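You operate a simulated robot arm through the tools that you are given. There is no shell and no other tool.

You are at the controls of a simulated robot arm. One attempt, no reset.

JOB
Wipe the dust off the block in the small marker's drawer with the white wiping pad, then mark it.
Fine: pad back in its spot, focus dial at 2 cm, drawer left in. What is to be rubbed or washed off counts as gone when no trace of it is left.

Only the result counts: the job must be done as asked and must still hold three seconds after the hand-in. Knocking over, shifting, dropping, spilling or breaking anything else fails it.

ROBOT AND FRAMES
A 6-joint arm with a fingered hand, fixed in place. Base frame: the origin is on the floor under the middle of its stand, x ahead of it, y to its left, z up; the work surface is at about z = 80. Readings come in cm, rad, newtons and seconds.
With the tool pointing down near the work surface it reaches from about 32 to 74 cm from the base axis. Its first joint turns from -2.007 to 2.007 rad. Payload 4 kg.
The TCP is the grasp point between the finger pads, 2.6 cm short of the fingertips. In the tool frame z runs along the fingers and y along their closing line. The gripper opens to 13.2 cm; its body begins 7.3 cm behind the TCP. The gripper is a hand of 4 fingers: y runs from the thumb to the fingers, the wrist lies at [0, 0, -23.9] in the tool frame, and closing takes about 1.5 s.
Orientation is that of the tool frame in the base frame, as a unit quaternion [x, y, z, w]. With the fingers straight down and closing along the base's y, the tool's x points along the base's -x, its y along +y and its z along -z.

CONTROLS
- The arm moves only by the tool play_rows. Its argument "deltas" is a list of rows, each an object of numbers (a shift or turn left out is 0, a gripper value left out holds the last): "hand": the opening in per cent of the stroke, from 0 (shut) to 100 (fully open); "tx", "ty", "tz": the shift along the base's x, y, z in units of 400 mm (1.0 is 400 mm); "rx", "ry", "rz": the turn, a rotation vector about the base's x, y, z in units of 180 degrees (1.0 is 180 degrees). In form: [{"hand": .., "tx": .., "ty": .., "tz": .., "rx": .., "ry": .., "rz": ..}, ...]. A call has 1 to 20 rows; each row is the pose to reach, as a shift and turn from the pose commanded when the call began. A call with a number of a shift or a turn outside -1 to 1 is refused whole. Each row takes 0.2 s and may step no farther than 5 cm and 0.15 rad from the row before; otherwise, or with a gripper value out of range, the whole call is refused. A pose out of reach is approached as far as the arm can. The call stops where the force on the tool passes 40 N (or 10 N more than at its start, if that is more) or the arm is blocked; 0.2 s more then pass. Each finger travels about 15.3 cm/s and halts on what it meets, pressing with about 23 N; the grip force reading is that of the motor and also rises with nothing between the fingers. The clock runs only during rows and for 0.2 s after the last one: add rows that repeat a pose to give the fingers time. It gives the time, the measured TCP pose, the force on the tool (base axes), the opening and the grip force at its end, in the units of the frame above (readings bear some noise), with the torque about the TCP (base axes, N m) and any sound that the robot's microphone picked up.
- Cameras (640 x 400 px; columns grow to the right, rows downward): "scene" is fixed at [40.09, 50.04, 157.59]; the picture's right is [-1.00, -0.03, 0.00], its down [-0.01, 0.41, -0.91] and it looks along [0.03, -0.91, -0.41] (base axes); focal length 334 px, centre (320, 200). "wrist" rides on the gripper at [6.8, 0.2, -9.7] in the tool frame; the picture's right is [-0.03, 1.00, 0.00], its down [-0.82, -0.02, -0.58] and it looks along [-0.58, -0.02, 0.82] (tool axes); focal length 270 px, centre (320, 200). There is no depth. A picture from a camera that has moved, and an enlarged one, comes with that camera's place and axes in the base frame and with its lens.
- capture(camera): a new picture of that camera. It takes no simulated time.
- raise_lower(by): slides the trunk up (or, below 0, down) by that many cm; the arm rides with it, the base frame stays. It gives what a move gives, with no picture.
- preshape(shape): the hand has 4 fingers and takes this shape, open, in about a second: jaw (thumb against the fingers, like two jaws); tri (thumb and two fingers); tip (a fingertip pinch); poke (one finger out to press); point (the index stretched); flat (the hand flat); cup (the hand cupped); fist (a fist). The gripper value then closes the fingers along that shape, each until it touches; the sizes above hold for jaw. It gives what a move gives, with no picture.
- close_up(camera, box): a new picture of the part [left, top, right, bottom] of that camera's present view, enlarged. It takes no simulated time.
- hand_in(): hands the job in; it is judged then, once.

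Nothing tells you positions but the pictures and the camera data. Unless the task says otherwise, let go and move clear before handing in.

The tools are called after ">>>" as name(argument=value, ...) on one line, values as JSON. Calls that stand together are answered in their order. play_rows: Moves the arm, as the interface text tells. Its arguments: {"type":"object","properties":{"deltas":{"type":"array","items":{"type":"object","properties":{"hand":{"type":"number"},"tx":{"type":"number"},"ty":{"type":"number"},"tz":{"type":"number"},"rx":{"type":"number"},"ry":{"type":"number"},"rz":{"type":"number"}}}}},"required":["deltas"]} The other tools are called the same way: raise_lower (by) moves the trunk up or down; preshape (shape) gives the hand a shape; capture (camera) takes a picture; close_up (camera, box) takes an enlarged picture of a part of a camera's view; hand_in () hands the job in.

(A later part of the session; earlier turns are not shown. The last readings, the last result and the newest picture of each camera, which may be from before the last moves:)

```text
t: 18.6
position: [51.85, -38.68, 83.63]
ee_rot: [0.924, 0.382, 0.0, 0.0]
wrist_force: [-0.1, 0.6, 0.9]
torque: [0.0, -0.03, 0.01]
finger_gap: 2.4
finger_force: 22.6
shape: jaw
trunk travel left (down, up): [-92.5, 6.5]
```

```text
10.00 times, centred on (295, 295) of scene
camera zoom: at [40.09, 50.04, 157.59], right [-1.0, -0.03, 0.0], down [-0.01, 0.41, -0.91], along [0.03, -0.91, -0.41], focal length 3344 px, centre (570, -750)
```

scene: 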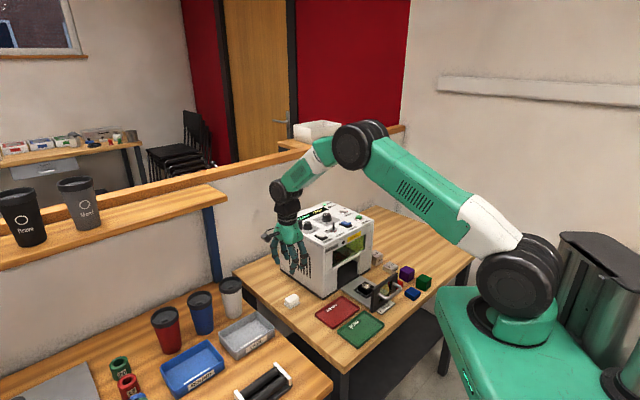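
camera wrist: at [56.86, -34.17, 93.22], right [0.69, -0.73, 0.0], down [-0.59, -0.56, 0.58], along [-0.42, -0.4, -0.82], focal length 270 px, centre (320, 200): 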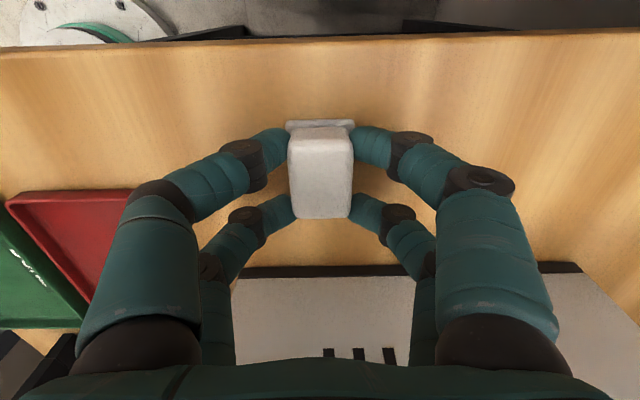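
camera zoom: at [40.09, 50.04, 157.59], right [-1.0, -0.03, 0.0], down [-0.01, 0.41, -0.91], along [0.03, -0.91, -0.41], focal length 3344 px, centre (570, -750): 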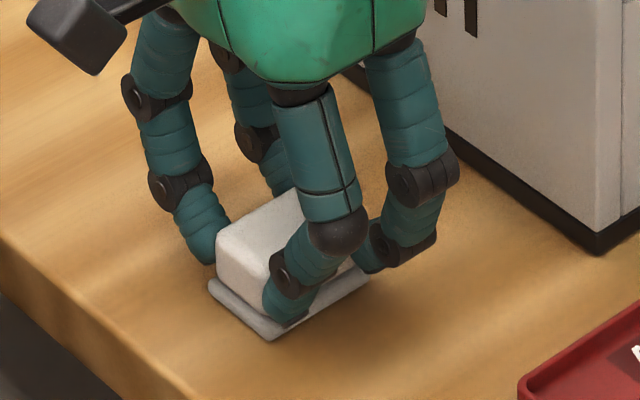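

The pad is gripped at all four corners with 22.6 N. I'll lift it a few cm and check the hold.

>>> play_rows(deltas=[{"hand": 10, "tz": 0.02}, {"hand": 10, "tz": 0.05}, {"hand": 10, "tz": 0.1}, {"hand": 10, "tz": 0.1}])

>>> capture(camera="wrist")

>>> close_up(camera="scene", box=[265, 265, 321, 310])

>>> close_up(camera="wrist", box=[220, 80, 420, 235])

```text
t: 19.6
position: [51.83, -38.57, 87.71]
ee_rot: [0.924, 0.381, 0.0, -0.002]
wrist_force: [0.2, -0.8, -0.1]
torque: [0.02, -0.01, -0.01]
finger_gap: 2.45
finger_force: 23.1
shape: jaw
trunk travel left (down, up): [-92.5, 6.5]
```

```text
taken
camera wrist: at [56.82, -34.0, 97.22], right [0.69, -0.73, 0.0], down [-0.59, -0.56, 0.58], along [-0.42, -0.4, -0.82], focal length 270 px, centre (320, 200)
```

wrist: 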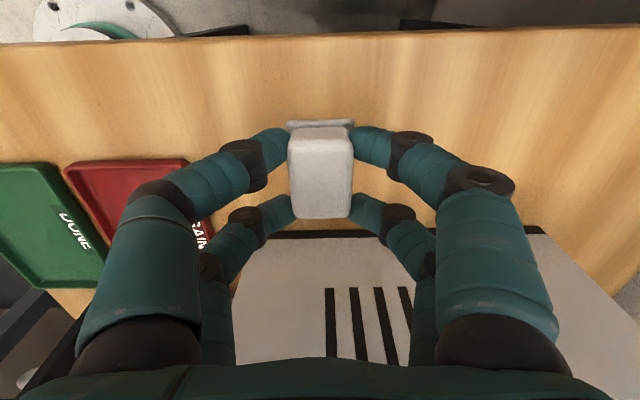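

```text
8.89 times, centred on (293, 288) of scene
camera zoom: at [40.09, 50.04, 157.59], right [-1.0, -0.03, 0.0], down [-0.01, 0.41, -0.91], along [0.03, -0.91, -0.41], focal length 2973 px, centre (560, -578)
```

zoom: 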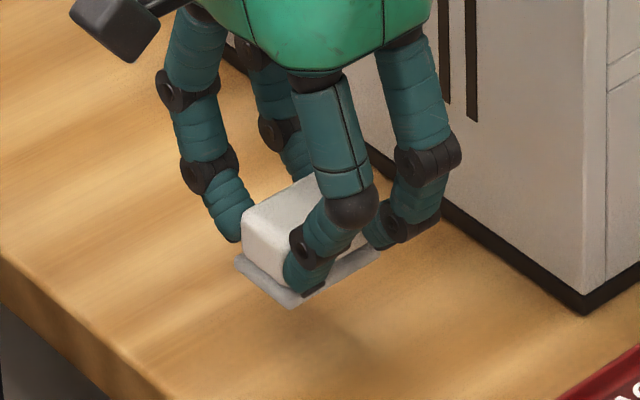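

```text
2.58 times, centred on (320, 158) of wrist
camera zoom: at [56.82, -34.0, 97.22], right [0.69, -0.73, 0.0], down [-0.59, -0.56, 0.58], along [-0.42, -0.4, -0.82], focal length 698 px, centre (320, 310)
```

zoom: 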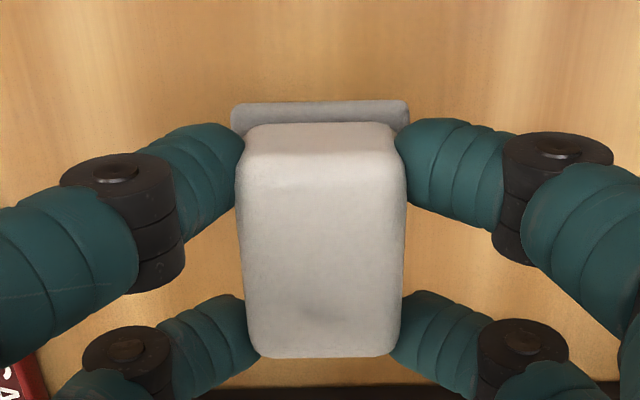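

The grey plate came up too, so it is part of the pad, and its bottom is about 3.5 cm below the TCP. I recorded the pick-up pose as (51.8, -38.7, 83.5), yaw 45°. Now I'll raise, carry it above the block near (26.9, -44.1) and turn +90° so the camera sits over the drawer panel.

>>> play_rows(deltas=[{"hand": 10, "tz": 0.1}, {"hand": 10, "tz": 0.2}, {"hand": 10, "tz": 0.3}, {"hand": 10, "tz": 0.4}, {"hand": 10, "tz": 0.5}, {"hand": 10, "tz": 0.6}, {"hand": 10, "tx": -0.0519, "ty": -0.0113, "tz": 0.6, "rz": 0.0417}, {"hand": 10, "tx": -0.1038, "ty": -0.0226, "tz": 0.6, "rz": 0.0833}, {"hand": 10, "tx": -0.1557, "ty": -0.034, "tz": 0.6, "rz": 0.125}, {"hand": 10, "tx": -0.2076, "ty": -0.0453, "tz": 0.6, "rz": 0.1667}, {"hand": 10, "tx": -0.2595, "ty": -0.0566, "tz": 0.6, "rz": 0.2083}, {"hand": 10, "tx": -0.3114, "ty": -0.0679, "tz": 0.6, "rz": 0.25}, {"hand": 10, "tx": -0.3633, "ty": -0.0792, "tz": 0.6, "rz": 0.2917}, {"hand": 10, "tx": -0.4152, "ty": -0.0905, "tz": 0.6, "rz": 0.3333}, {"hand": 10, "tx": -0.467, "ty": -0.1018, "tz": 0.6, "rz": 0.375}, {"hand": 10, "tx": -0.519, "ty": -0.1132, "tz": 0.6, "rz": 0.4167}, {"hand": 10, "tx": -0.5709, "ty": -0.1245, "tz": 0.6, "rz": 0.4583}, {"hand": 10, "tx": -0.6228, "ty": -0.1358, "tz": 0.6, "rz": 0.5}])

>>> capture(camera="wrist")

>>> capture(camera="scene")

```text
t: 23.4
position: [26.79, -44.16, 111.63]
ee_rot: [0.382, 0.924, -0.001, 0.001]
wrist_force: [-0.9, 0.5, -0.3]
torque: [0.03, -0.01, -0.01]
finger_gap: 2.41
finger_force: 22.7
shape: jaw
trunk travel left (down, up): [-92.5, 6.5]
```

```text
taken
camera wrist: at [22.07, -39.34, 121.26], right [0.72, 0.69, 0.0], down [0.56, -0.59, 0.58], along [0.4, -0.42, -0.82], focal length 270 px, centre (320, 200)
```

wrist: 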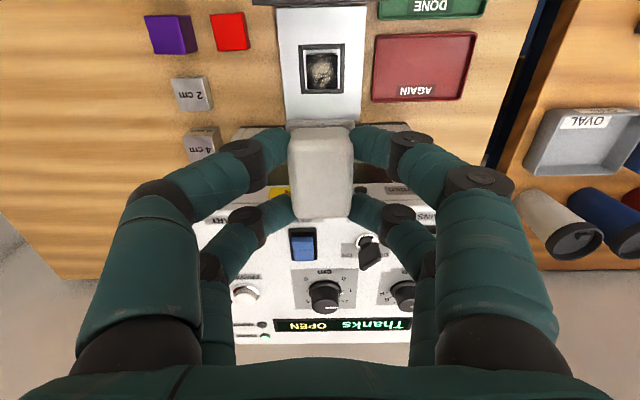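

```text
taken
```

scene: 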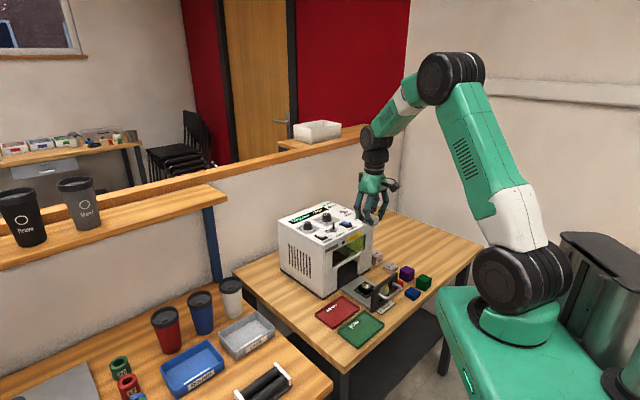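

The pad is held steady and the block is visible beyond it. I'm enlarging it to get the offset.

>>> close_up(camera="wrist", box=[264, 20, 376, 120])

>>> close_up(camera="scene", box=[330, 160, 430, 320])

```text
4.00 times, centred on (320, 70) of wrist
camera zoom: at [22.07, -39.34, 121.26], right [0.72, 0.69, 0.0], down [0.56, -0.59, 0.58], along [0.4, -0.42, -0.82], focal length 1081 px, centre (320, 720)
```

zoom: 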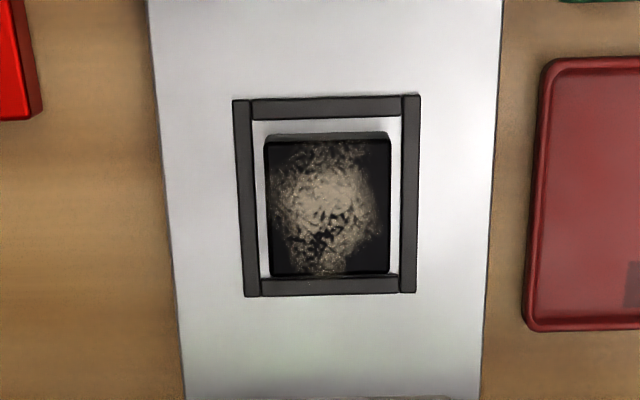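

```text
2.50 times, centred on (380, 240) of scene
camera zoom: at [40.09, 50.04, 157.59], right [-1.0, -0.03, 0.0], down [-0.01, 0.41, -0.91], along [0.03, -0.91, -0.41], focal length 836 px, centre (170, 100)
```

zoom: 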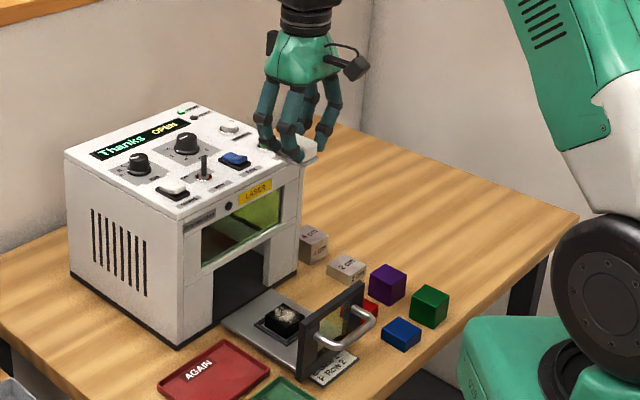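

The block top is about 4 × 4 cm, centred near (27.0, -43.85), with dust over most of it. I'll correct the offset and descend to just above it, with the pad bottom near z = 85.

>>> play_rows(deltas=[{"hand": 10, "tx": 0.0033, "ty": 0.007, "tz": -0.11}, {"hand": 10, "tx": 0.0033, "ty": 0.007, "tz": -0.22}, {"hand": 10, "tx": 0.0033, "ty": 0.007, "tz": -0.33}, {"hand": 10, "tx": 0.0033, "ty": 0.007, "tz": -0.44}, {"hand": 10, "tx": 0.0033, "ty": 0.007, "tz": -0.53}, {"hand": 10, "tx": 0.0033, "ty": 0.007, "tz": -0.56}])

>>> capture(camera="wrist")

>>> close_up(camera="scene", box=[330, 220, 430, 320])

```text
t: 24.8
position: [27.04, -43.78, 89.33]
ee_rot: [0.384, 0.923, 0.0, 0.001]
wrist_force: [0.2, -0.8, -1.2]
torque: [-0.02, -0.02, 0.0]
finger_gap: 2.43
finger_force: 23.2
shape: jaw
trunk travel left (down, up): [-92.5, 6.5]
```

```text
taken
camera wrist: at [22.42, -38.97, 98.89], right [0.73, 0.69, 0.0], down [0.56, -0.59, 0.58], along [0.4, -0.42, -0.82], focal length 270 px, centre (320, 200)
```

wrist: 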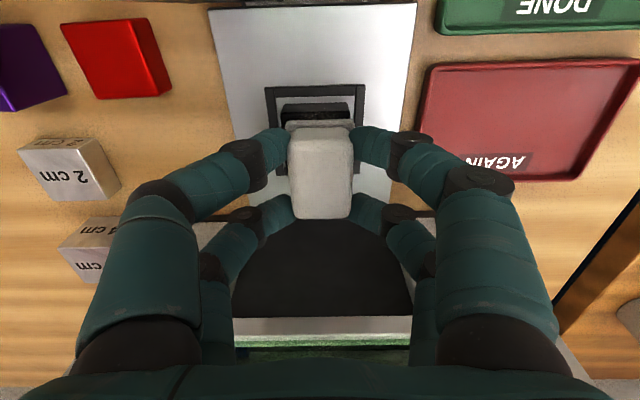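

```text
4.00 times, centred on (380, 270) of scene
camera zoom: at [40.09, 50.04, 157.59], right [-1.0, -0.03, 0.0], down [-0.01, 0.41, -0.91], along [0.03, -0.91, -0.41], focal length 1338 px, centre (80, -80)
```

zoom: 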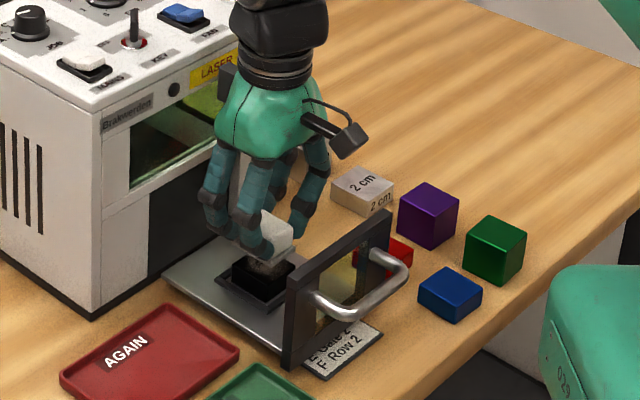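

There is clearance to both the machine face and the drawer panel. I'll descend in small steps, watching the force for contact.

>>> play_rows(deltas=[{"hand": 10, "tz": -0.02}, {"hand": 10, "tz": -0.04}, {"hand": 10, "tz": -0.05}])

>>> close_up(camera="scene", box=[350, 250, 410, 300])

>>> close_up(camera="wrist", box=[240, 80, 400, 230])

```text
t: 25.6
position: [27.09, -43.77, 87.49]
ee_rot: [0.383, 0.924, -0.001, 0.0]
wrist_force: [-0.5, 0.7, 7.1]
torque: [0.03, 0.05, 0.01]
finger_gap: 2.44
finger_force: 23.0
shape: jaw
trunk travel left (down, up): [-92.5, 6.5]
```

```text
8.00 times, centred on (380, 275) of scene
camera zoom: at [40.09, 50.04, 157.59], right [-1.0, -0.03, 0.0], down [-0.01, 0.41, -0.91], along [0.03, -0.91, -0.41], focal length 2675 px, centre (-160, -400)
```

zoom: 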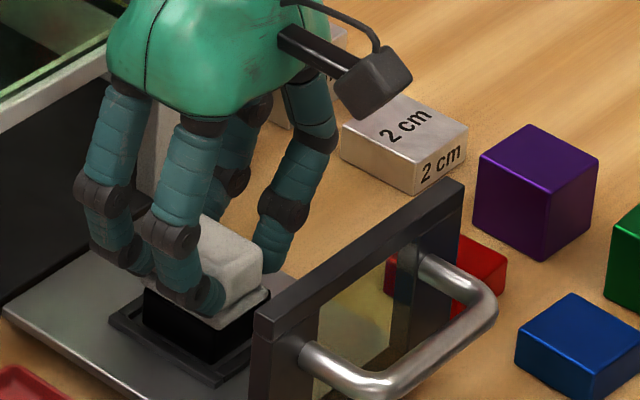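

```text
2.67 times, centred on (320, 155) of wrist
camera zoom: at [22.44, -38.99, 97.0], right [0.73, 0.69, 0.0], down [0.56, -0.59, 0.58], along [0.4, -0.42, -0.82], focal length 721 px, centre (320, 320)
```

zoom: 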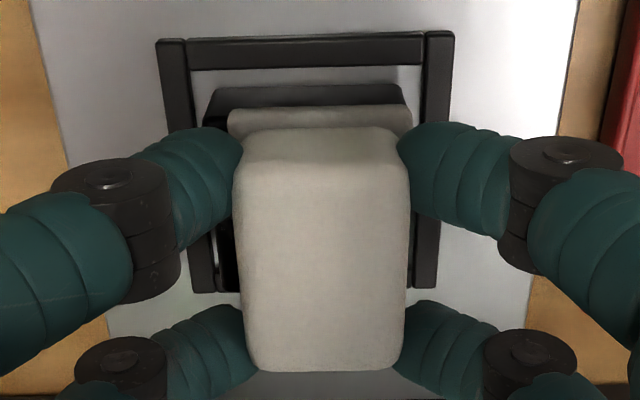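

Contact is at 7 N with TCP z ≈ 87.4, and the pad is flat on the block. I'll wipe sideways across the block with strokes of ±1.8 cm, so the drawer isn't pushed along its slide.

>>> play_rows(deltas=[{"hand": 10, "tx": 0.016, "ty": 0.016}, {"hand": 10, "tx": 0.032, "ty": 0.032}, {"hand": 10, "tx": 0.016, "ty": 0.016}, {"hand": 10, "tx": 0, "ty": 0}, {"hand": 10, "tx": -0.016, "ty": -0.016}, {"hand": 10, "tx": -0.032, "ty": -0.032}, {"hand": 10, "tx": -0.016, "ty": -0.016}, {"hand": 10, "tx": 0, "ty": 0}, {"hand": 10, "tx": 0.016, "ty": 0.016}, {"hand": 10, "tx": 0.032, "ty": 0.032}, {"hand": 10, "tx": 0.016, "ty": 0.016}, {"hand": 10, "tx": 0, "ty": 0}, {"hand": 10, "tx": -0.016, "ty": -0.016}, {"hand": 10, "tx": -0.032, "ty": -0.032}, {"hand": 10, "tx": -0.016, "ty": -0.016}, {"hand": 10, "tx": 0, "ty": 0}])

>>> close_up(camera="wrist", box=[240, 80, 400, 230])

>>> close_up(camera="scene", box=[350, 250, 410, 300])

```text
t: 29.0
position: [26.99, -43.81, 87.4]
ee_rot: [0.384, 0.923, 0.0, 0.001]
wrist_force: [-2.6, -2.4, 14.2]
torque: [-0.09, 0.12, 0.0]
finger_gap: 2.58
finger_force: 23.0
shape: jaw
trunk travel left (down, up): [-92.5, 6.5]
```

```text
2.67 times, centred on (320, 155) of wrist
camera zoom: at [22.31, -38.98, 96.91], right [0.73, 0.69, 0.0], down [0.56, -0.59, 0.58], along [0.4, -0.42, -0.82], focal length 721 px, centre (320, 320)
```

zoom: 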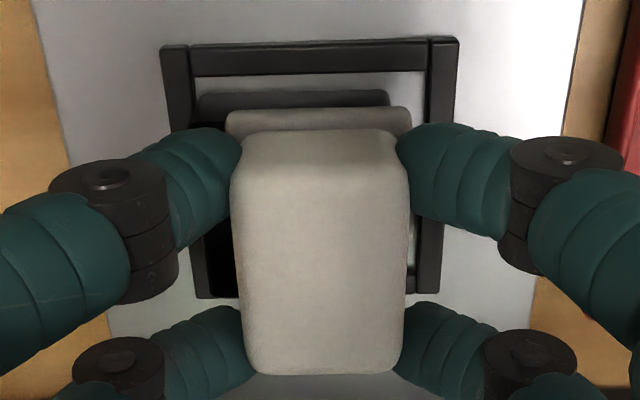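

```text
8.00 times, centred on (380, 275) of scene
camera zoom: at [40.09, 50.04, 157.59], right [-1.0, -0.03, 0.0], down [-0.01, 0.41, -0.91], along [0.03, -0.91, -0.41], focal length 2675 px, centre (-160, -400)
```

zoom: 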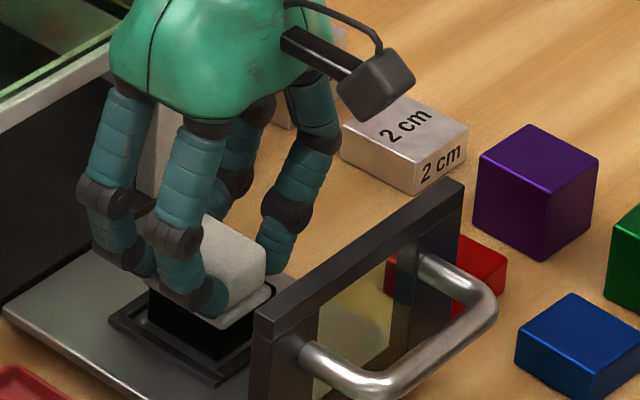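

Force has risen to 14 N, so the pad is seated flat. I'll ease up slightly and add passes offset to the front and rear to cover the edges.

>>> play_rows(deltas=[{"hand": 10, "tx": -0.0071, "ty": 0.0071, "tz": 0.002}, {"hand": 10, "tx": 0.0089, "ty": 0.0231, "tz": 0.002}, {"hand": 10, "tx": 0.0249, "ty": 0.0391, "tz": 0.002}, {"hand": 10, "tx": 0.0089, "ty": 0.0231, "tz": 0.002}, {"hand": 10, "tx": -0.0071, "ty": 0.0071, "tz": 0.002}, {"hand": 10, "tx": -0.0231, "ty": -0.0089, "tz": 0.002}, {"hand": 10, "tx": -0.0391, "ty": -0.0249, "tz": 0.002}, {"hand": 10, "tx": -0.0249, "ty": -0.0391, "tz": 0.002}, {"hand": 10, "tx": -0.0089, "ty": -0.0231, "tz": 0.002}, {"hand": 10, "tx": 0.0071, "ty": -0.0071, "tz": 0.002}, {"hand": 10, "tx": 0.0231, "ty": 0.0089, "tz": 0.002}, {"hand": 10, "tx": 0.0391, "ty": 0.0249, "tz": 0.002}, {"hand": 10, "tx": 0.0231, "ty": 0.0089, "tz": 0.002}, {"hand": 10, "tx": 0.0071, "ty": -0.0071, "tz": 0.002}, {"hand": 10, "tx": -0.0089, "ty": -0.0231, "tz": 0.002}, {"hand": 10, "tx": 0.0, "ty": 0.0, "tz": 0.002}])

>>> close_up(camera="scene", box=[350, 250, 410, 300])

```text
t: 32.4
position: [26.94, -43.75, 87.38]
ee_rot: [0.382, 0.924, -0.001, 0.001]
wrist_force: [-3.8, -4.2, 12.8]
torque: [-0.08, 0.1, 0.03]
finger_gap: 2.56
finger_force: 22.2
shape: jaw
trunk travel left (down, up): [-92.5, 6.5]
```

```text
8.00 times, centred on (380, 275) of scene
camera zoom: at [40.09, 50.04, 157.59], right [-1.0, -0.03, 0.0], down [-0.01, 0.41, -0.91], along [0.03, -0.91, -0.41], focal length 2675 px, centre (-160, -400)
```

zoom: 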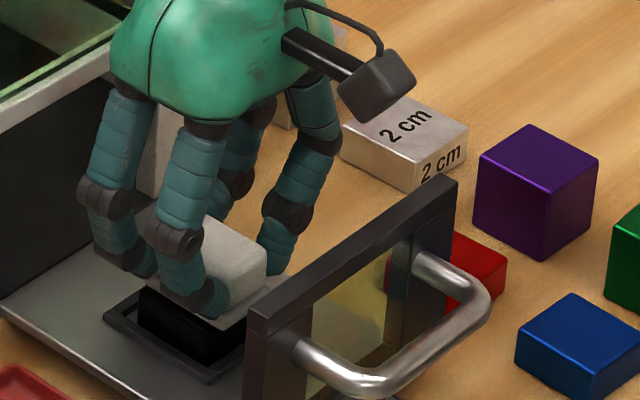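

The wiping passes are done. I'll lift straight up to inspect the block.

>>> play_rows(deltas=[{"hand": 10, "tz": 0.02}, {"hand": 10, "tz": 0.1}, {"hand": 10, "tz": 0.2}, {"hand": 10, "tz": 0.3}, {"hand": 10, "tz": 0.4}, {"hand": 10, "tz": 0.5}])

>>> capture(camera="wrist")

>>> close_up(camera="wrist", box=[264, 20, 376, 120])

>>> close_up(camera="scene", box=[350, 260, 410, 310])

```text
t: 33.8
position: [27.03, -43.86, 107.29]
ee_rot: [0.383, 0.924, 0.0, 0.0]
wrist_force: [-0.6, 0.7, -0.2]
torque: [-0.02, 0.03, 0.03]
finger_gap: 2.52
finger_force: 23.0
shape: jaw
trunk travel left (down, up): [-92.5, 6.5]
```

```text
taken
camera wrist: at [22.38, -39.05, 116.86], right [0.73, 0.69, 0.0], down [0.56, -0.59, 0.58], along [0.4, -0.42, -0.82], focal length 270 px, centre (320, 200)
```

wrist: 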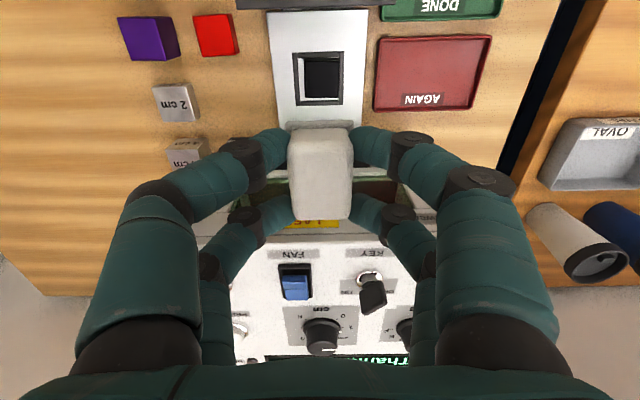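

```text
4.00 times, centred on (320, 70) of wrist
camera zoom: at [22.38, -39.05, 116.86], right [0.73, 0.69, 0.0], down [0.56, -0.59, 0.58], along [0.4, -0.42, -0.82], focal length 1081 px, centre (320, 720)
```

zoom: 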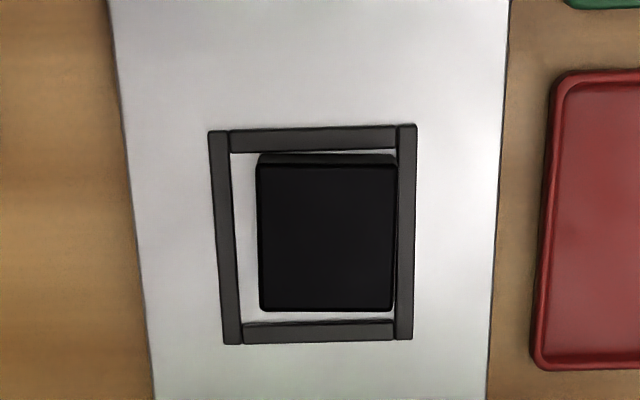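

```text
8.00 times, centred on (380, 285) of scene
camera zoom: at [40.09, 50.04, 157.59], right [-1.0, -0.03, 0.0], down [-0.01, 0.41, -0.91], along [0.03, -0.91, -0.41], focal length 2675 px, centre (-160, -480)
```

zoom: 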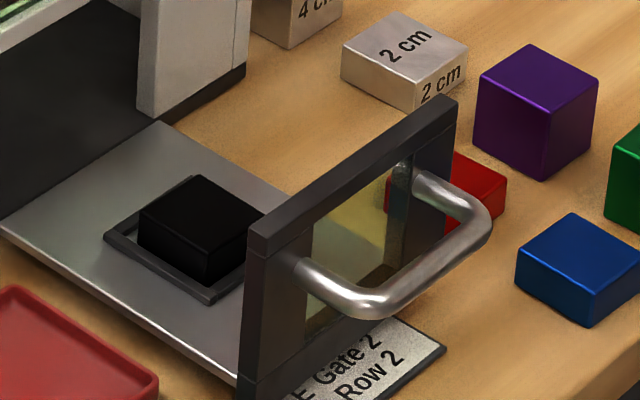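

The dust looks gone. I'll enlarge further to check for any trace.

>>> close_up(camera="wrist", box=[296, 52, 346, 104])

>>> close_up(camera="scene", box=[364, 278, 388, 298])

```text
7.69 times, centred on (321, 78) of wrist
camera zoom: at [22.38, -39.05, 116.86], right [0.73, 0.69, 0.0], down [0.56, -0.59, 0.58], along [0.4, -0.42, -0.82], focal length 2079 px, centre (312, 1138)
```

zoom: 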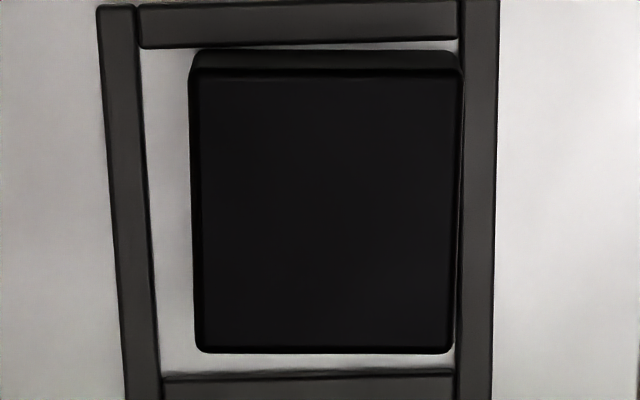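

```text
16.00 times, centred on (376, 288) of scene
camera zoom: at [40.09, 50.04, 157.59], right [-1.0, -0.03, 0.0], down [-0.01, 0.41, -0.91], along [0.03, -0.91, -0.41], focal length 5351 px, centre (-576, -1208)
```

zoom: 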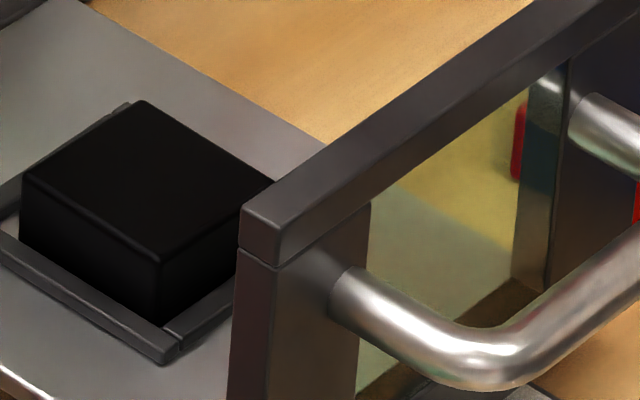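

The block top is clean. Before returning the pad, I'll check whether it shifted in the grip.

>>> close_up(camera="wrist", box=[220, 80, 420, 235])

>>> close_up(camera="scene", box=[340, 170, 420, 240])

```text
2.58 times, centred on (320, 158) of wrist
camera zoom: at [22.38, -39.05, 116.86], right [0.73, 0.69, 0.0], down [0.56, -0.59, 0.58], along [0.4, -0.42, -0.82], focal length 698 px, centre (320, 310)
```

zoom: 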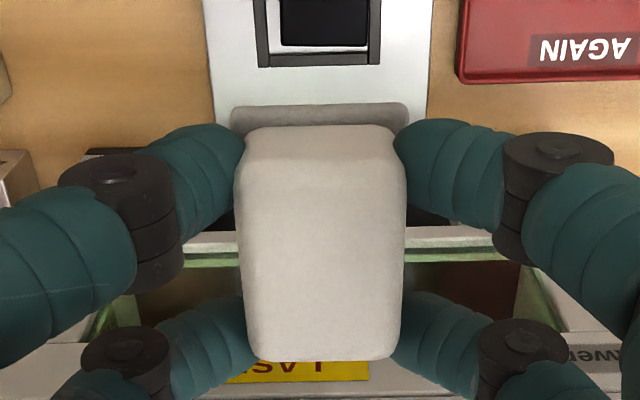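

```text
5.71 times, centred on (380, 205) of scene
camera zoom: at [40.09, 50.04, 157.59], right [-1.0, -0.03, 0.0], down [-0.01, 0.41, -0.91], along [0.03, -0.91, -0.41], focal length 1911 px, centre (-23, 171)
```

zoom: 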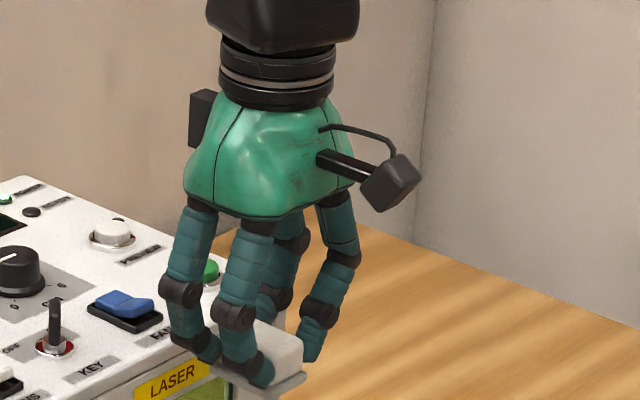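

The pad has shifted less than 0.1 cm in the grip. I'm carrying it back over its spot along the same path, turning -90° to the original yaw.

>>> play_rows(deltas=[{"hand": 10, "tz": 0.108}, {"hand": 10, "tx": 0.0516, "ty": 0.0107, "tz": 0.108, "rz": -0.0417}, {"hand": 10, "tx": 0.1033, "ty": 0.0215, "tz": 0.108, "rz": -0.0833}, {"hand": 10, "tx": 0.1549, "ty": 0.0322, "tz": 0.108, "rz": -0.125}, {"hand": 10, "tx": 0.2065, "ty": 0.0429, "tz": 0.108, "rz": -0.1667}, {"hand": 10, "tx": 0.2581, "ty": 0.0537, "tz": 0.108, "rz": -0.2083}, {"hand": 10, "tx": 0.3098, "ty": 0.0644, "tz": 0.108, "rz": -0.25}, {"hand": 10, "tx": 0.3614, "ty": 0.0751, "tz": 0.108, "rz": -0.2917}, {"hand": 10, "tx": 0.413, "ty": 0.0859, "tz": 0.108, "rz": -0.3333}, {"hand": 10, "tx": 0.4646, "ty": 0.0966, "tz": 0.108, "rz": -0.375}, {"hand": 10, "tx": 0.5163, "ty": 0.1073, "tz": 0.108, "rz": -0.4167}, {"hand": 10, "tx": 0.5679, "ty": 0.1181, "tz": 0.108, "rz": -0.4583}, {"hand": 10, "tx": 0.6195, "ty": 0.1288, "tz": 0.108, "rz": -0.5}, {"hand": 10, "tx": 0.6195, "ty": 0.1288, "tz": 0.108, "rz": -0.5}])

>>> capture(camera="wrist")

```text
t: 36.8
position: [51.93, -38.66, 111.5]
ee_rot: [0.925, 0.381, 0.0, 0.0]
wrist_force: [-0.2, 1.5, 0.5]
torque: [-0.02, 0.01, 0.0]
finger_gap: 2.52
finger_force: 23.2
shape: jaw
trunk travel left (down, up): [-92.5, 6.5]
```

```text
taken
camera wrist: at [56.93, -34.13, 121.15], right [0.69, -0.73, 0.0], down [-0.59, -0.56, 0.58], along [-0.42, -0.4, -0.82], focal length 270 px, centre (320, 200)
```

wrist: 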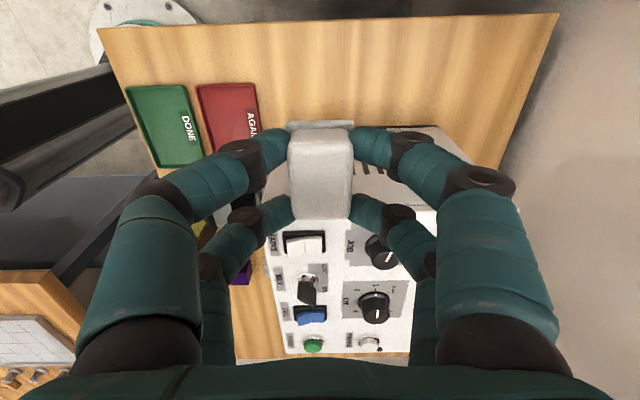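

It's directly over the recorded spot. I'll descend to just above the table, then lower slowly.

>>> play_rows(deltas=[{"hand": 10, "tz": -0.11}, {"hand": 10, "tz": -0.22}, {"hand": 10, "tz": -0.33}, {"hand": 10, "tz": -0.44}, {"hand": 10, "tz": -0.55}, {"hand": 10, "tz": -0.64}, {"hand": 10, "tz": -0.68}, {"hand": 10, "tz": -0.685}, {"hand": 10, "tz": -0.69}])

>>> close_up(camera="scene", box=[265, 270, 325, 315])

>>> capture(camera="wrist")

```text
t: 38.8
position: [51.97, -38.72, 84.09]
ee_rot: [0.924, 0.382, 0.0, 0.0]
wrist_force: [-1.1, -0.3, -0.6]
torque: [-0.01, -0.01, -0.01]
finger_gap: 2.53
finger_force: 23.6
shape: jaw
trunk travel left (down, up): [-92.5, 6.5]
```

```text
8.89 times, centred on (295, 292) of scene
camera zoom: at [40.09, 50.04, 157.59], right [-1.0, -0.03, 0.0], down [-0.01, 0.41, -0.91], along [0.03, -0.91, -0.41], focal length 2973 px, centre (542, -622)
```

zoom: 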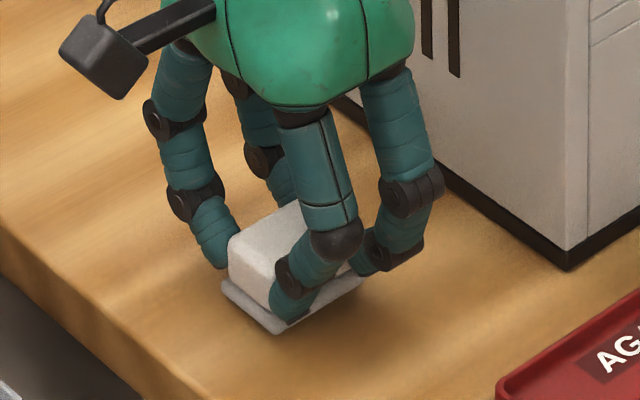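

```text
taken
camera wrist: at [56.86, -34.24, 93.66], right [0.69, -0.73, 0.0], down [-0.59, -0.56, 0.58], along [-0.42, -0.4, -0.82], focal length 270 px, centre (320, 200)
```

wrist: 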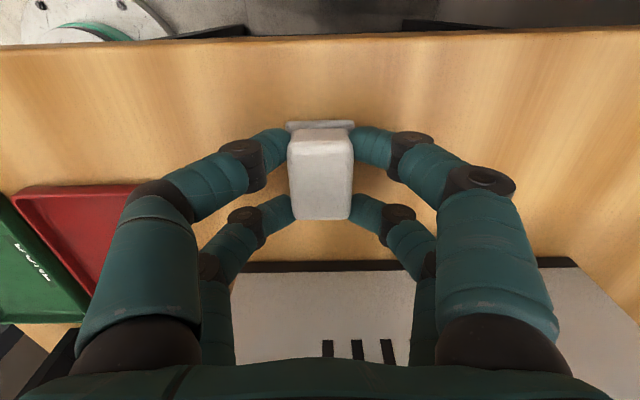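

It's about 0.4 cm above the table. I'll lower to the pick-up height and check the force.

>>> play_rows(deltas=[{"hand": 10, "tz": -0.004}, {"hand": 10, "tz": -0.0085}, {"hand": 10, "tz": -0.0085}])

>>> close_up(camera="scene", box=[265, 270, 325, 315])

```text
t: 39.6
position: [51.91, -38.72, 83.81]
ee_rot: [0.924, 0.382, 0.0, 0.0]
wrist_force: [1.5, 1.1, 0.5]
torque: [0.01, -0.01, 0.0]
finger_gap: 2.52
finger_force: 23.1
shape: jaw
trunk travel left (down, up): [-92.5, 6.5]
```

```text
8.89 times, centred on (295, 292) of scene
camera zoom: at [40.09, 50.04, 157.59], right [-1.0, -0.03, 0.0], down [-0.01, 0.41, -0.91], along [0.03, -0.91, -0.41], focal length 2973 px, centre (542, -622)
```

zoom: 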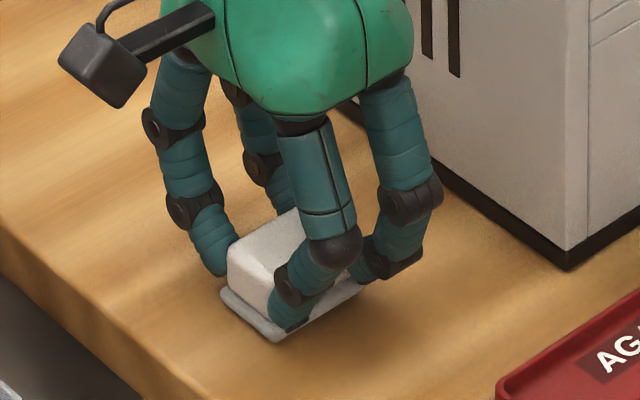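

There's still no clear contact, so I'll lower another 0.15 cm in small steps.

>>> play_rows(deltas=[{"hand": 10, "tz": -0.002}, {"hand": 10, "tz": -0.004}, {"hand": 10, "tz": -0.004}])

```text
t: 40.4
position: [51.9, -38.69, 83.59]
ee_rot: [0.924, 0.383, 0.0, 0.0]
wrist_force: [0.0, -0.6, 0.3]
torque: [0.01, 0.02, -0.05]
finger_gap: 2.56
finger_force: 23.2
shape: jaw
trunk travel left (down, up): [-92.5, 6.5]
```

>>> play_rows(deltas=[{"hand": 10, "tz": -0.0025}, {"hand": 10, "tz": -0.0025}])

>>> close_up(camera="scene", box=[275, 280, 315, 310])

```text
t: 41.0
position: [51.76, -38.62, 83.49]
ee_rot: [0.924, 0.382, 0.0, 0.0]
wrist_force: [-0.3, 0.7, 1.6]
torque: [0.02, 0.0, 0.02]
finger_gap: 2.54
finger_force: 22.8
shape: jaw
trunk travel left (down, up): [-92.5, 6.5]
```

```text
13.33 times, centred on (295, 295) of scene
camera zoom: at [40.09, 50.04, 157.59], right [-1.0, -0.03, 0.0], down [-0.01, 0.41, -0.91], along [0.03, -0.91, -0.41], focal length 4459 px, centre (653, -1067)
```

zoom: 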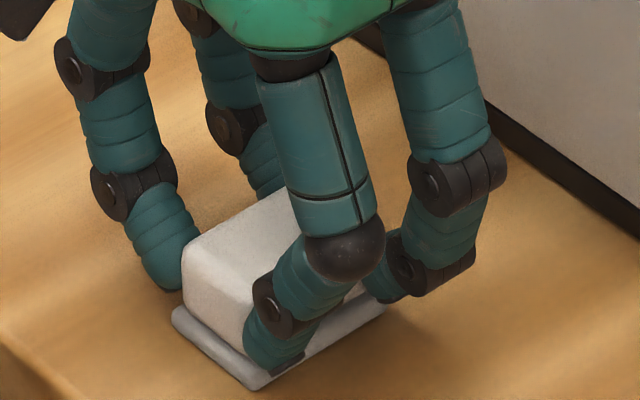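

The pad's corner pixels match the original picture to within 0.3 px, and a light contact shows. I'll open the fingers gently and then rise.

>>> play_rows(deltas=[{"hand": 20, "tz": -0.001}, {"hand": 26, "tz": -0.001}, {"hand": 34, "tz": -0.001}, {"hand": 42, "tz": -0.001}, {"hand": 42, "tz": -0.001}, {"hand": 42, "tz": 0.02}, {"hand": 42, "tz": 0.08}, {"hand": 42, "tz": 0.18}, {"hand": 42, "tz": 0.29}, {"hand": 42, "tz": 0.4}])

>>> close_up(camera="scene", box=[276, 285, 308, 315])

>>> capture(camera="wrist")

```text
t: 43.2
position: [51.79, -38.6, 99.23]
ee_rot: [0.924, 0.382, 0.0, 0.0]
wrist_force: [0.0, -0.2, 0.6]
torque: [-0.03, 0.0, 0.03]
finger_gap: 5.5
finger_force: 0.0
shape: jaw
trunk travel left (down, up): [-92.5, 6.5]
```

```text
13.33 times, centred on (292, 300) of scene
camera zoom: at [40.09, 50.04, 157.59], right [-1.0, -0.03, 0.0], down [-0.01, 0.41, -0.91], along [0.03, -0.91, -0.41], focal length 4459 px, centre (693, -1133)
```

zoom: 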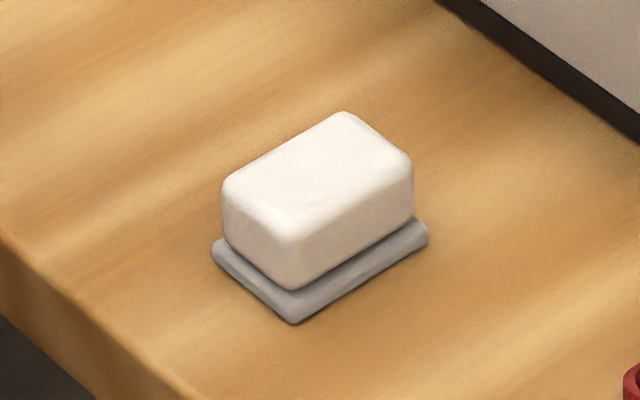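

```text
taken
camera wrist: at [56.69, -34.11, 108.89], right [0.69, -0.73, 0.0], down [-0.59, -0.56, 0.58], along [-0.42, -0.4, -0.82], focal length 270 px, centre (320, 200)
```

wrist: 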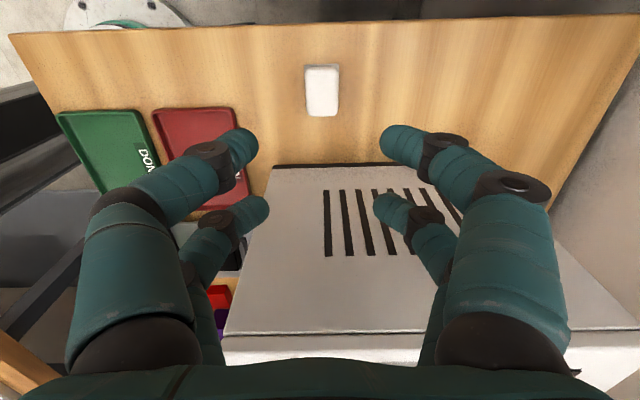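

The pad is back within about 0.05 cm of its original place. Next is the focus dial: I triangulate its axis at about (40.55, -58.2) with its top at z ≈ 104 and a diameter of about 2.9 cm. I'll rise and move above it, turning to a yaw that leaves room for the -45° twist.

>>> play_rows(deltas=[{"hand": 42, "tz": 0.1}, {"hand": 42, "tz": 0.2}, {"hand": 42, "tz": 0.3}, {"hand": 42, "tz": 0.375}, {"hand": 42, "tx": -0.0201, "ty": -0.0349, "tz": 0.375, "rz": 0.0446}, {"hand": 42, "tx": -0.0402, "ty": -0.0697, "tz": 0.375, "rz": 0.0893}, {"hand": 42, "tx": -0.0603, "ty": -0.1046, "tz": 0.375, "rz": 0.1339}, {"hand": 42, "tx": -0.0804, "ty": -0.1394, "tz": 0.375, "rz": 0.1786}, {"hand": 42, "tx": -0.1005, "ty": -0.1743, "tz": 0.375, "rz": 0.2232}, {"hand": 42, "tx": -0.1206, "ty": -0.2091, "tz": 0.375, "rz": 0.2679}, {"hand": 42, "tx": -0.1408, "ty": -0.244, "tz": 0.375, "rz": 0.3125}, {"hand": 42, "tx": -0.1609, "ty": -0.2789, "tz": 0.375, "rz": 0.3571}, {"hand": 42, "tx": -0.181, "ty": -0.3137, "tz": 0.375, "rz": 0.4018}, {"hand": 42, "tx": -0.2011, "ty": -0.3486, "tz": 0.375, "rz": 0.4464}, {"hand": 42, "tx": -0.2212, "ty": -0.3834, "tz": 0.375, "rz": 0.4911}, {"hand": 42, "tx": -0.2413, "ty": -0.4183, "tz": 0.375, "rz": 0.5357}, {"hand": 42, "tx": -0.2614, "ty": -0.4531, "tz": 0.375, "rz": 0.5804}, {"hand": 42, "tx": -0.2815, "ty": -0.488, "tz": 0.375, "rz": 0.625}])

>>> capture(camera="wrist")

>>> close_up(camera="wrist", box=[240, 100, 400, 230])

>>> close_up(camera="scene", box=[270, 130, 390, 240])

```text
t: 47.0
position: [40.25, -57.75, 114.64]
ee_rot: [0.195, 0.981, 0.0, 0.0]
wrist_force: [-1.0, -0.7, 0.2]
torque: [-0.06, -0.03, -0.01]
finger_gap: 5.5
finger_force: 0.0
shape: jaw
out of reach, approached as far as the arm can: row 18
trunk travel left (down, up): [-92.5, 6.5]
```

```text
taken
camera wrist: at [33.97, -55.15, 124.0], right [0.41, 0.91, 0.0], down [0.75, -0.33, 0.58], along [0.53, -0.23, -0.82], focal length 270 px, centre (320, 200)
```

wrist: 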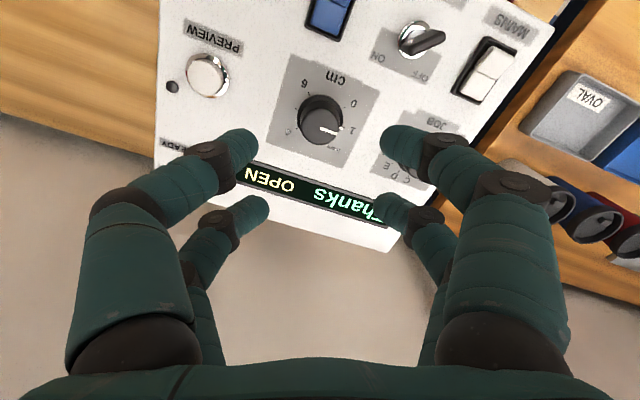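

```text
3.08 times, centred on (320, 165) of wrist
camera zoom: at [33.97, -55.15, 124.0], right [0.41, 0.91, 0.0], down [0.75, -0.33, 0.58], along [0.53, -0.23, -0.82], focal length 832 px, centre (320, 308)
```

zoom: 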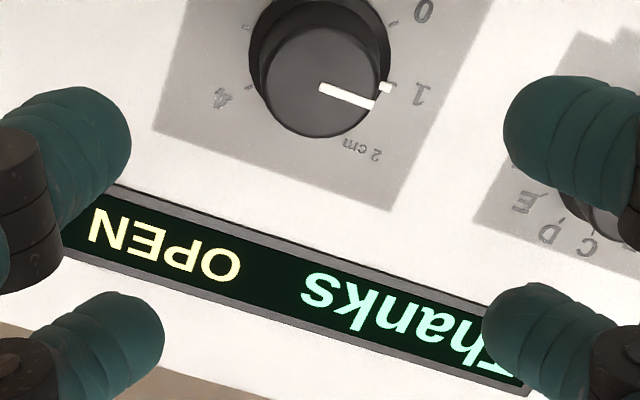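

```text
3.64 times, centred on (330, 185) of scene
camera zoom: at [40.09, 50.04, 157.59], right [-1.0, -0.03, 0.0], down [-0.01, 0.41, -0.91], along [0.03, -0.91, -0.41], focal length 1216 px, centre (284, 254)
```

zoom: 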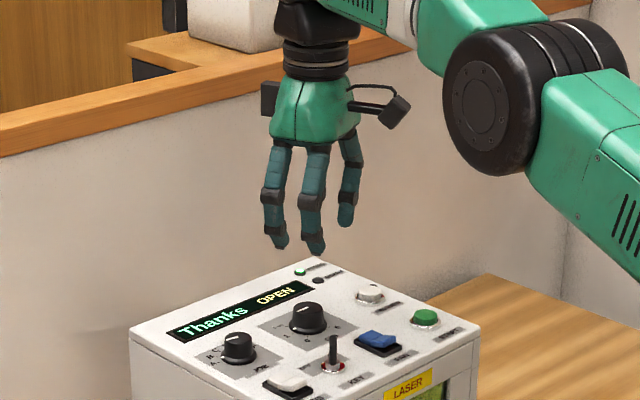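

The position over the dial is just at the reach limit at this height. Raising the trunk 5 cm and working lower with the arm should give margin.

>>> raise_lower(by=5)

```text
t: 47.9
position: [40.4, -57.91, 119.37]
ee_rot: [0.197, 0.98, 0.0, -0.001]
wrist_force: [0.2, -0.1, 0.4]
torque: [-0.02, 0.0, 0.03]
finger_gap: 5.5
finger_force: 0.0
shape: jaw
trunk travel left (down, up): [-97.5, 1.5]
```

>>> play_rows(deltas=[{"hand": 42, "tz": -0.11}, {"hand": 34, "tz": -0.2}, {"hand": 30, "tz": -0.2325}, {"hand": 30, "tz": -0.2325}, {"hand": 30, "tz": -0.2325}])

>>> capture(camera="wrist")

>>> close_up(camera="wrist", box=[240, 80, 400, 210])

```text
t: 49.1
position: [40.08, -57.86, 110.15]
ee_rot: [0.195, 0.981, 0.0, 0.0]
wrist_force: [-0.6, 0.1, 0.0]
torque: [-0.02, 0.02, 0.03]
finger_gap: 3.98
finger_force: 0.0
shape: jaw
trunk travel left (down, up): [-97.5, 1.5]
```

```text
taken
camera wrist: at [33.94, -55.31, 119.71], right [0.41, 0.91, 0.0], down [0.75, -0.33, 0.58], along [0.53, -0.24, -0.82], focal length 270 px, centre (320, 200)
```

wrist: 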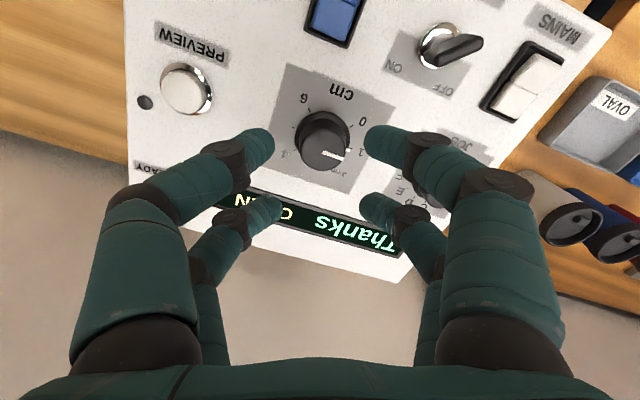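

```text
3.08 times, centred on (320, 145) of wrist
camera zoom: at [33.94, -55.31, 119.71], right [0.41, 0.91, 0.0], down [0.75, -0.33, 0.58], along [0.53, -0.24, -0.82], focal length 832 px, centre (320, 369)
```

zoom: 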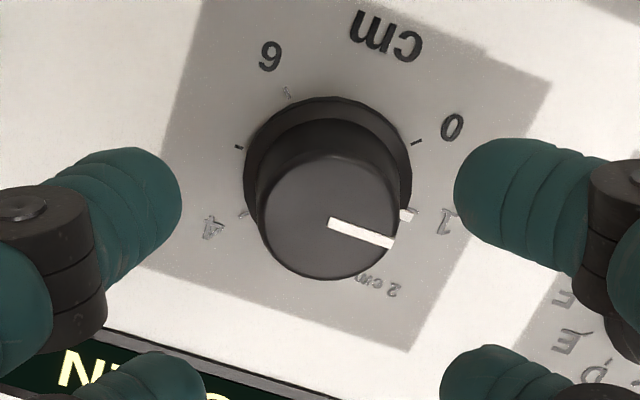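

The dial is centred between the fingers but about 0.6 cm deeper, near (40.7, -58.2). Its panel is at z ≈ 101.8 and its cap top at ≈ 103.8. I'll shift onto the axis and lower a bit, then verify.

>>> play_rows(deltas=[{"hand": 30, "tx": 0.0152, "ty": -0.0012, "tz": -0.02}, {"hand": 30, "tx": 0.0152, "ty": -0.0012, "tz": -0.05}, {"hand": 30, "tx": 0.0152, "ty": -0.0012, "tz": -0.075}, {"hand": 30, "tx": 0.0152, "ty": -0.0012, "tz": -0.075}])

>>> capture(camera="wrist")

>>> close_up(camera="wrist", box=[240, 110, 400, 240])

>>> close_up(camera="scene", box=[290, 170, 380, 240])

```text
t: 50.1
position: [40.85, -57.81, 107.23]
ee_rot: [0.196, 0.981, 0.0, 0.001]
wrist_force: [1.1, -0.2, -0.9]
torque: [-0.02, 0.01, -0.02]
finger_gap: 4.0
finger_force: 0.1
shape: jaw
trunk travel left (down, up): [-97.5, 1.5]
```

```text
taken
camera wrist: at [34.66, -55.29, 116.75], right [0.41, 0.91, 0.0], down [0.75, -0.33, 0.58], along [0.53, -0.24, -0.82], focal length 270 px, centre (320, 200)
```

wrist: 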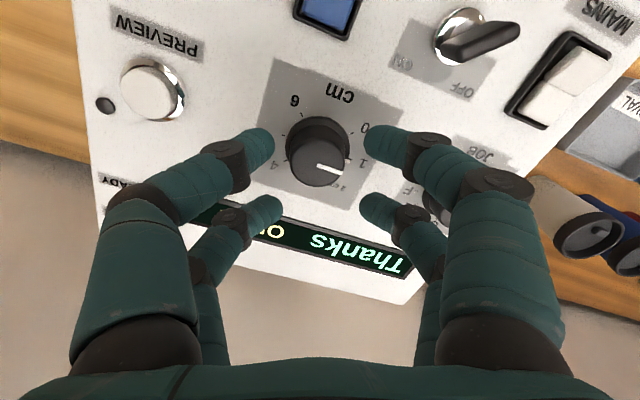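

```text
3.08 times, centred on (320, 175) of wrist
camera zoom: at [34.66, -55.29, 116.75], right [0.41, 0.91, 0.0], down [0.75, -0.33, 0.58], along [0.53, -0.24, -0.82], focal length 832 px, centre (320, 277)
```

zoom: 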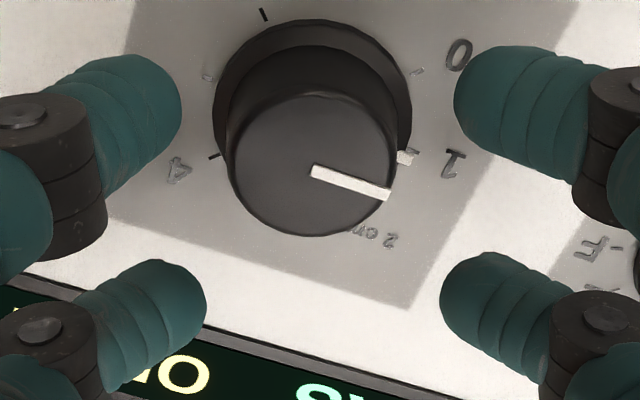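

```text
5.71 times, centred on (335, 205) of scene
camera zoom: at [40.09, 50.04, 157.59], right [-1.0, -0.03, 0.0], down [-0.01, 0.41, -0.91], along [0.03, -0.91, -0.41], focal length 1911 px, centre (234, 171)
```

zoom: 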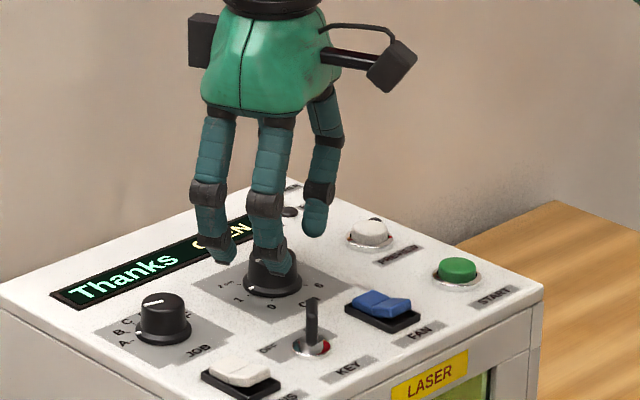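

The axis error is now about 0.15 cm. I'll correct it, lower to TCP z ≈ 105 with the tips just above the dial's skirt, and close gently on the knob.

>>> play_rows(deltas=[{"hand": 30, "tx": -0.002, "ty": -0.003, "tz": -0.025}, {"hand": 30, "tx": -0.002, "ty": -0.003, "tz": -0.053}, {"hand": 30, "tx": -0.002, "ty": -0.003, "tz": -0.053}])

>>> close_up(camera="scene", box=[295, 180, 365, 235])

>>> close_up(camera="wrist", box=[240, 110, 400, 240])

```text
t: 50.9
position: [40.88, -57.99, 104.96]
ee_rot: [0.195, 0.981, -0.001, 0.0]
wrist_force: [-0.2, 0.2, -0.3]
torque: [0.0, -0.01, 0.04]
finger_gap: 3.99
finger_force: 0.1
shape: jaw
trunk travel left (down, up): [-97.5, 1.5]
```

```text
7.27 times, centred on (330, 208) of scene
camera zoom: at [40.09, 50.04, 157.59], right [-1.0, -0.03, 0.0], down [-0.01, 0.41, -0.91], along [0.03, -0.91, -0.41], focal length 2432 px, centre (247, 146)
```

zoom: 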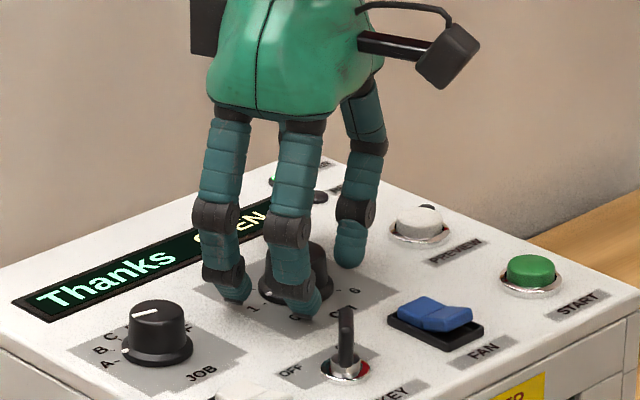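

```text
3.08 times, centred on (320, 175) of wrist
camera zoom: at [34.6, -55.34, 114.54], right [0.41, 0.91, 0.0], down [0.75, -0.33, 0.58], along [0.53, -0.24, -0.82], focal length 832 px, centre (320, 277)
```

zoom: 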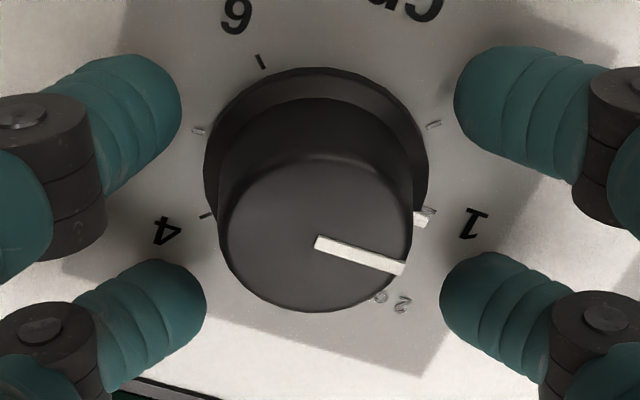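

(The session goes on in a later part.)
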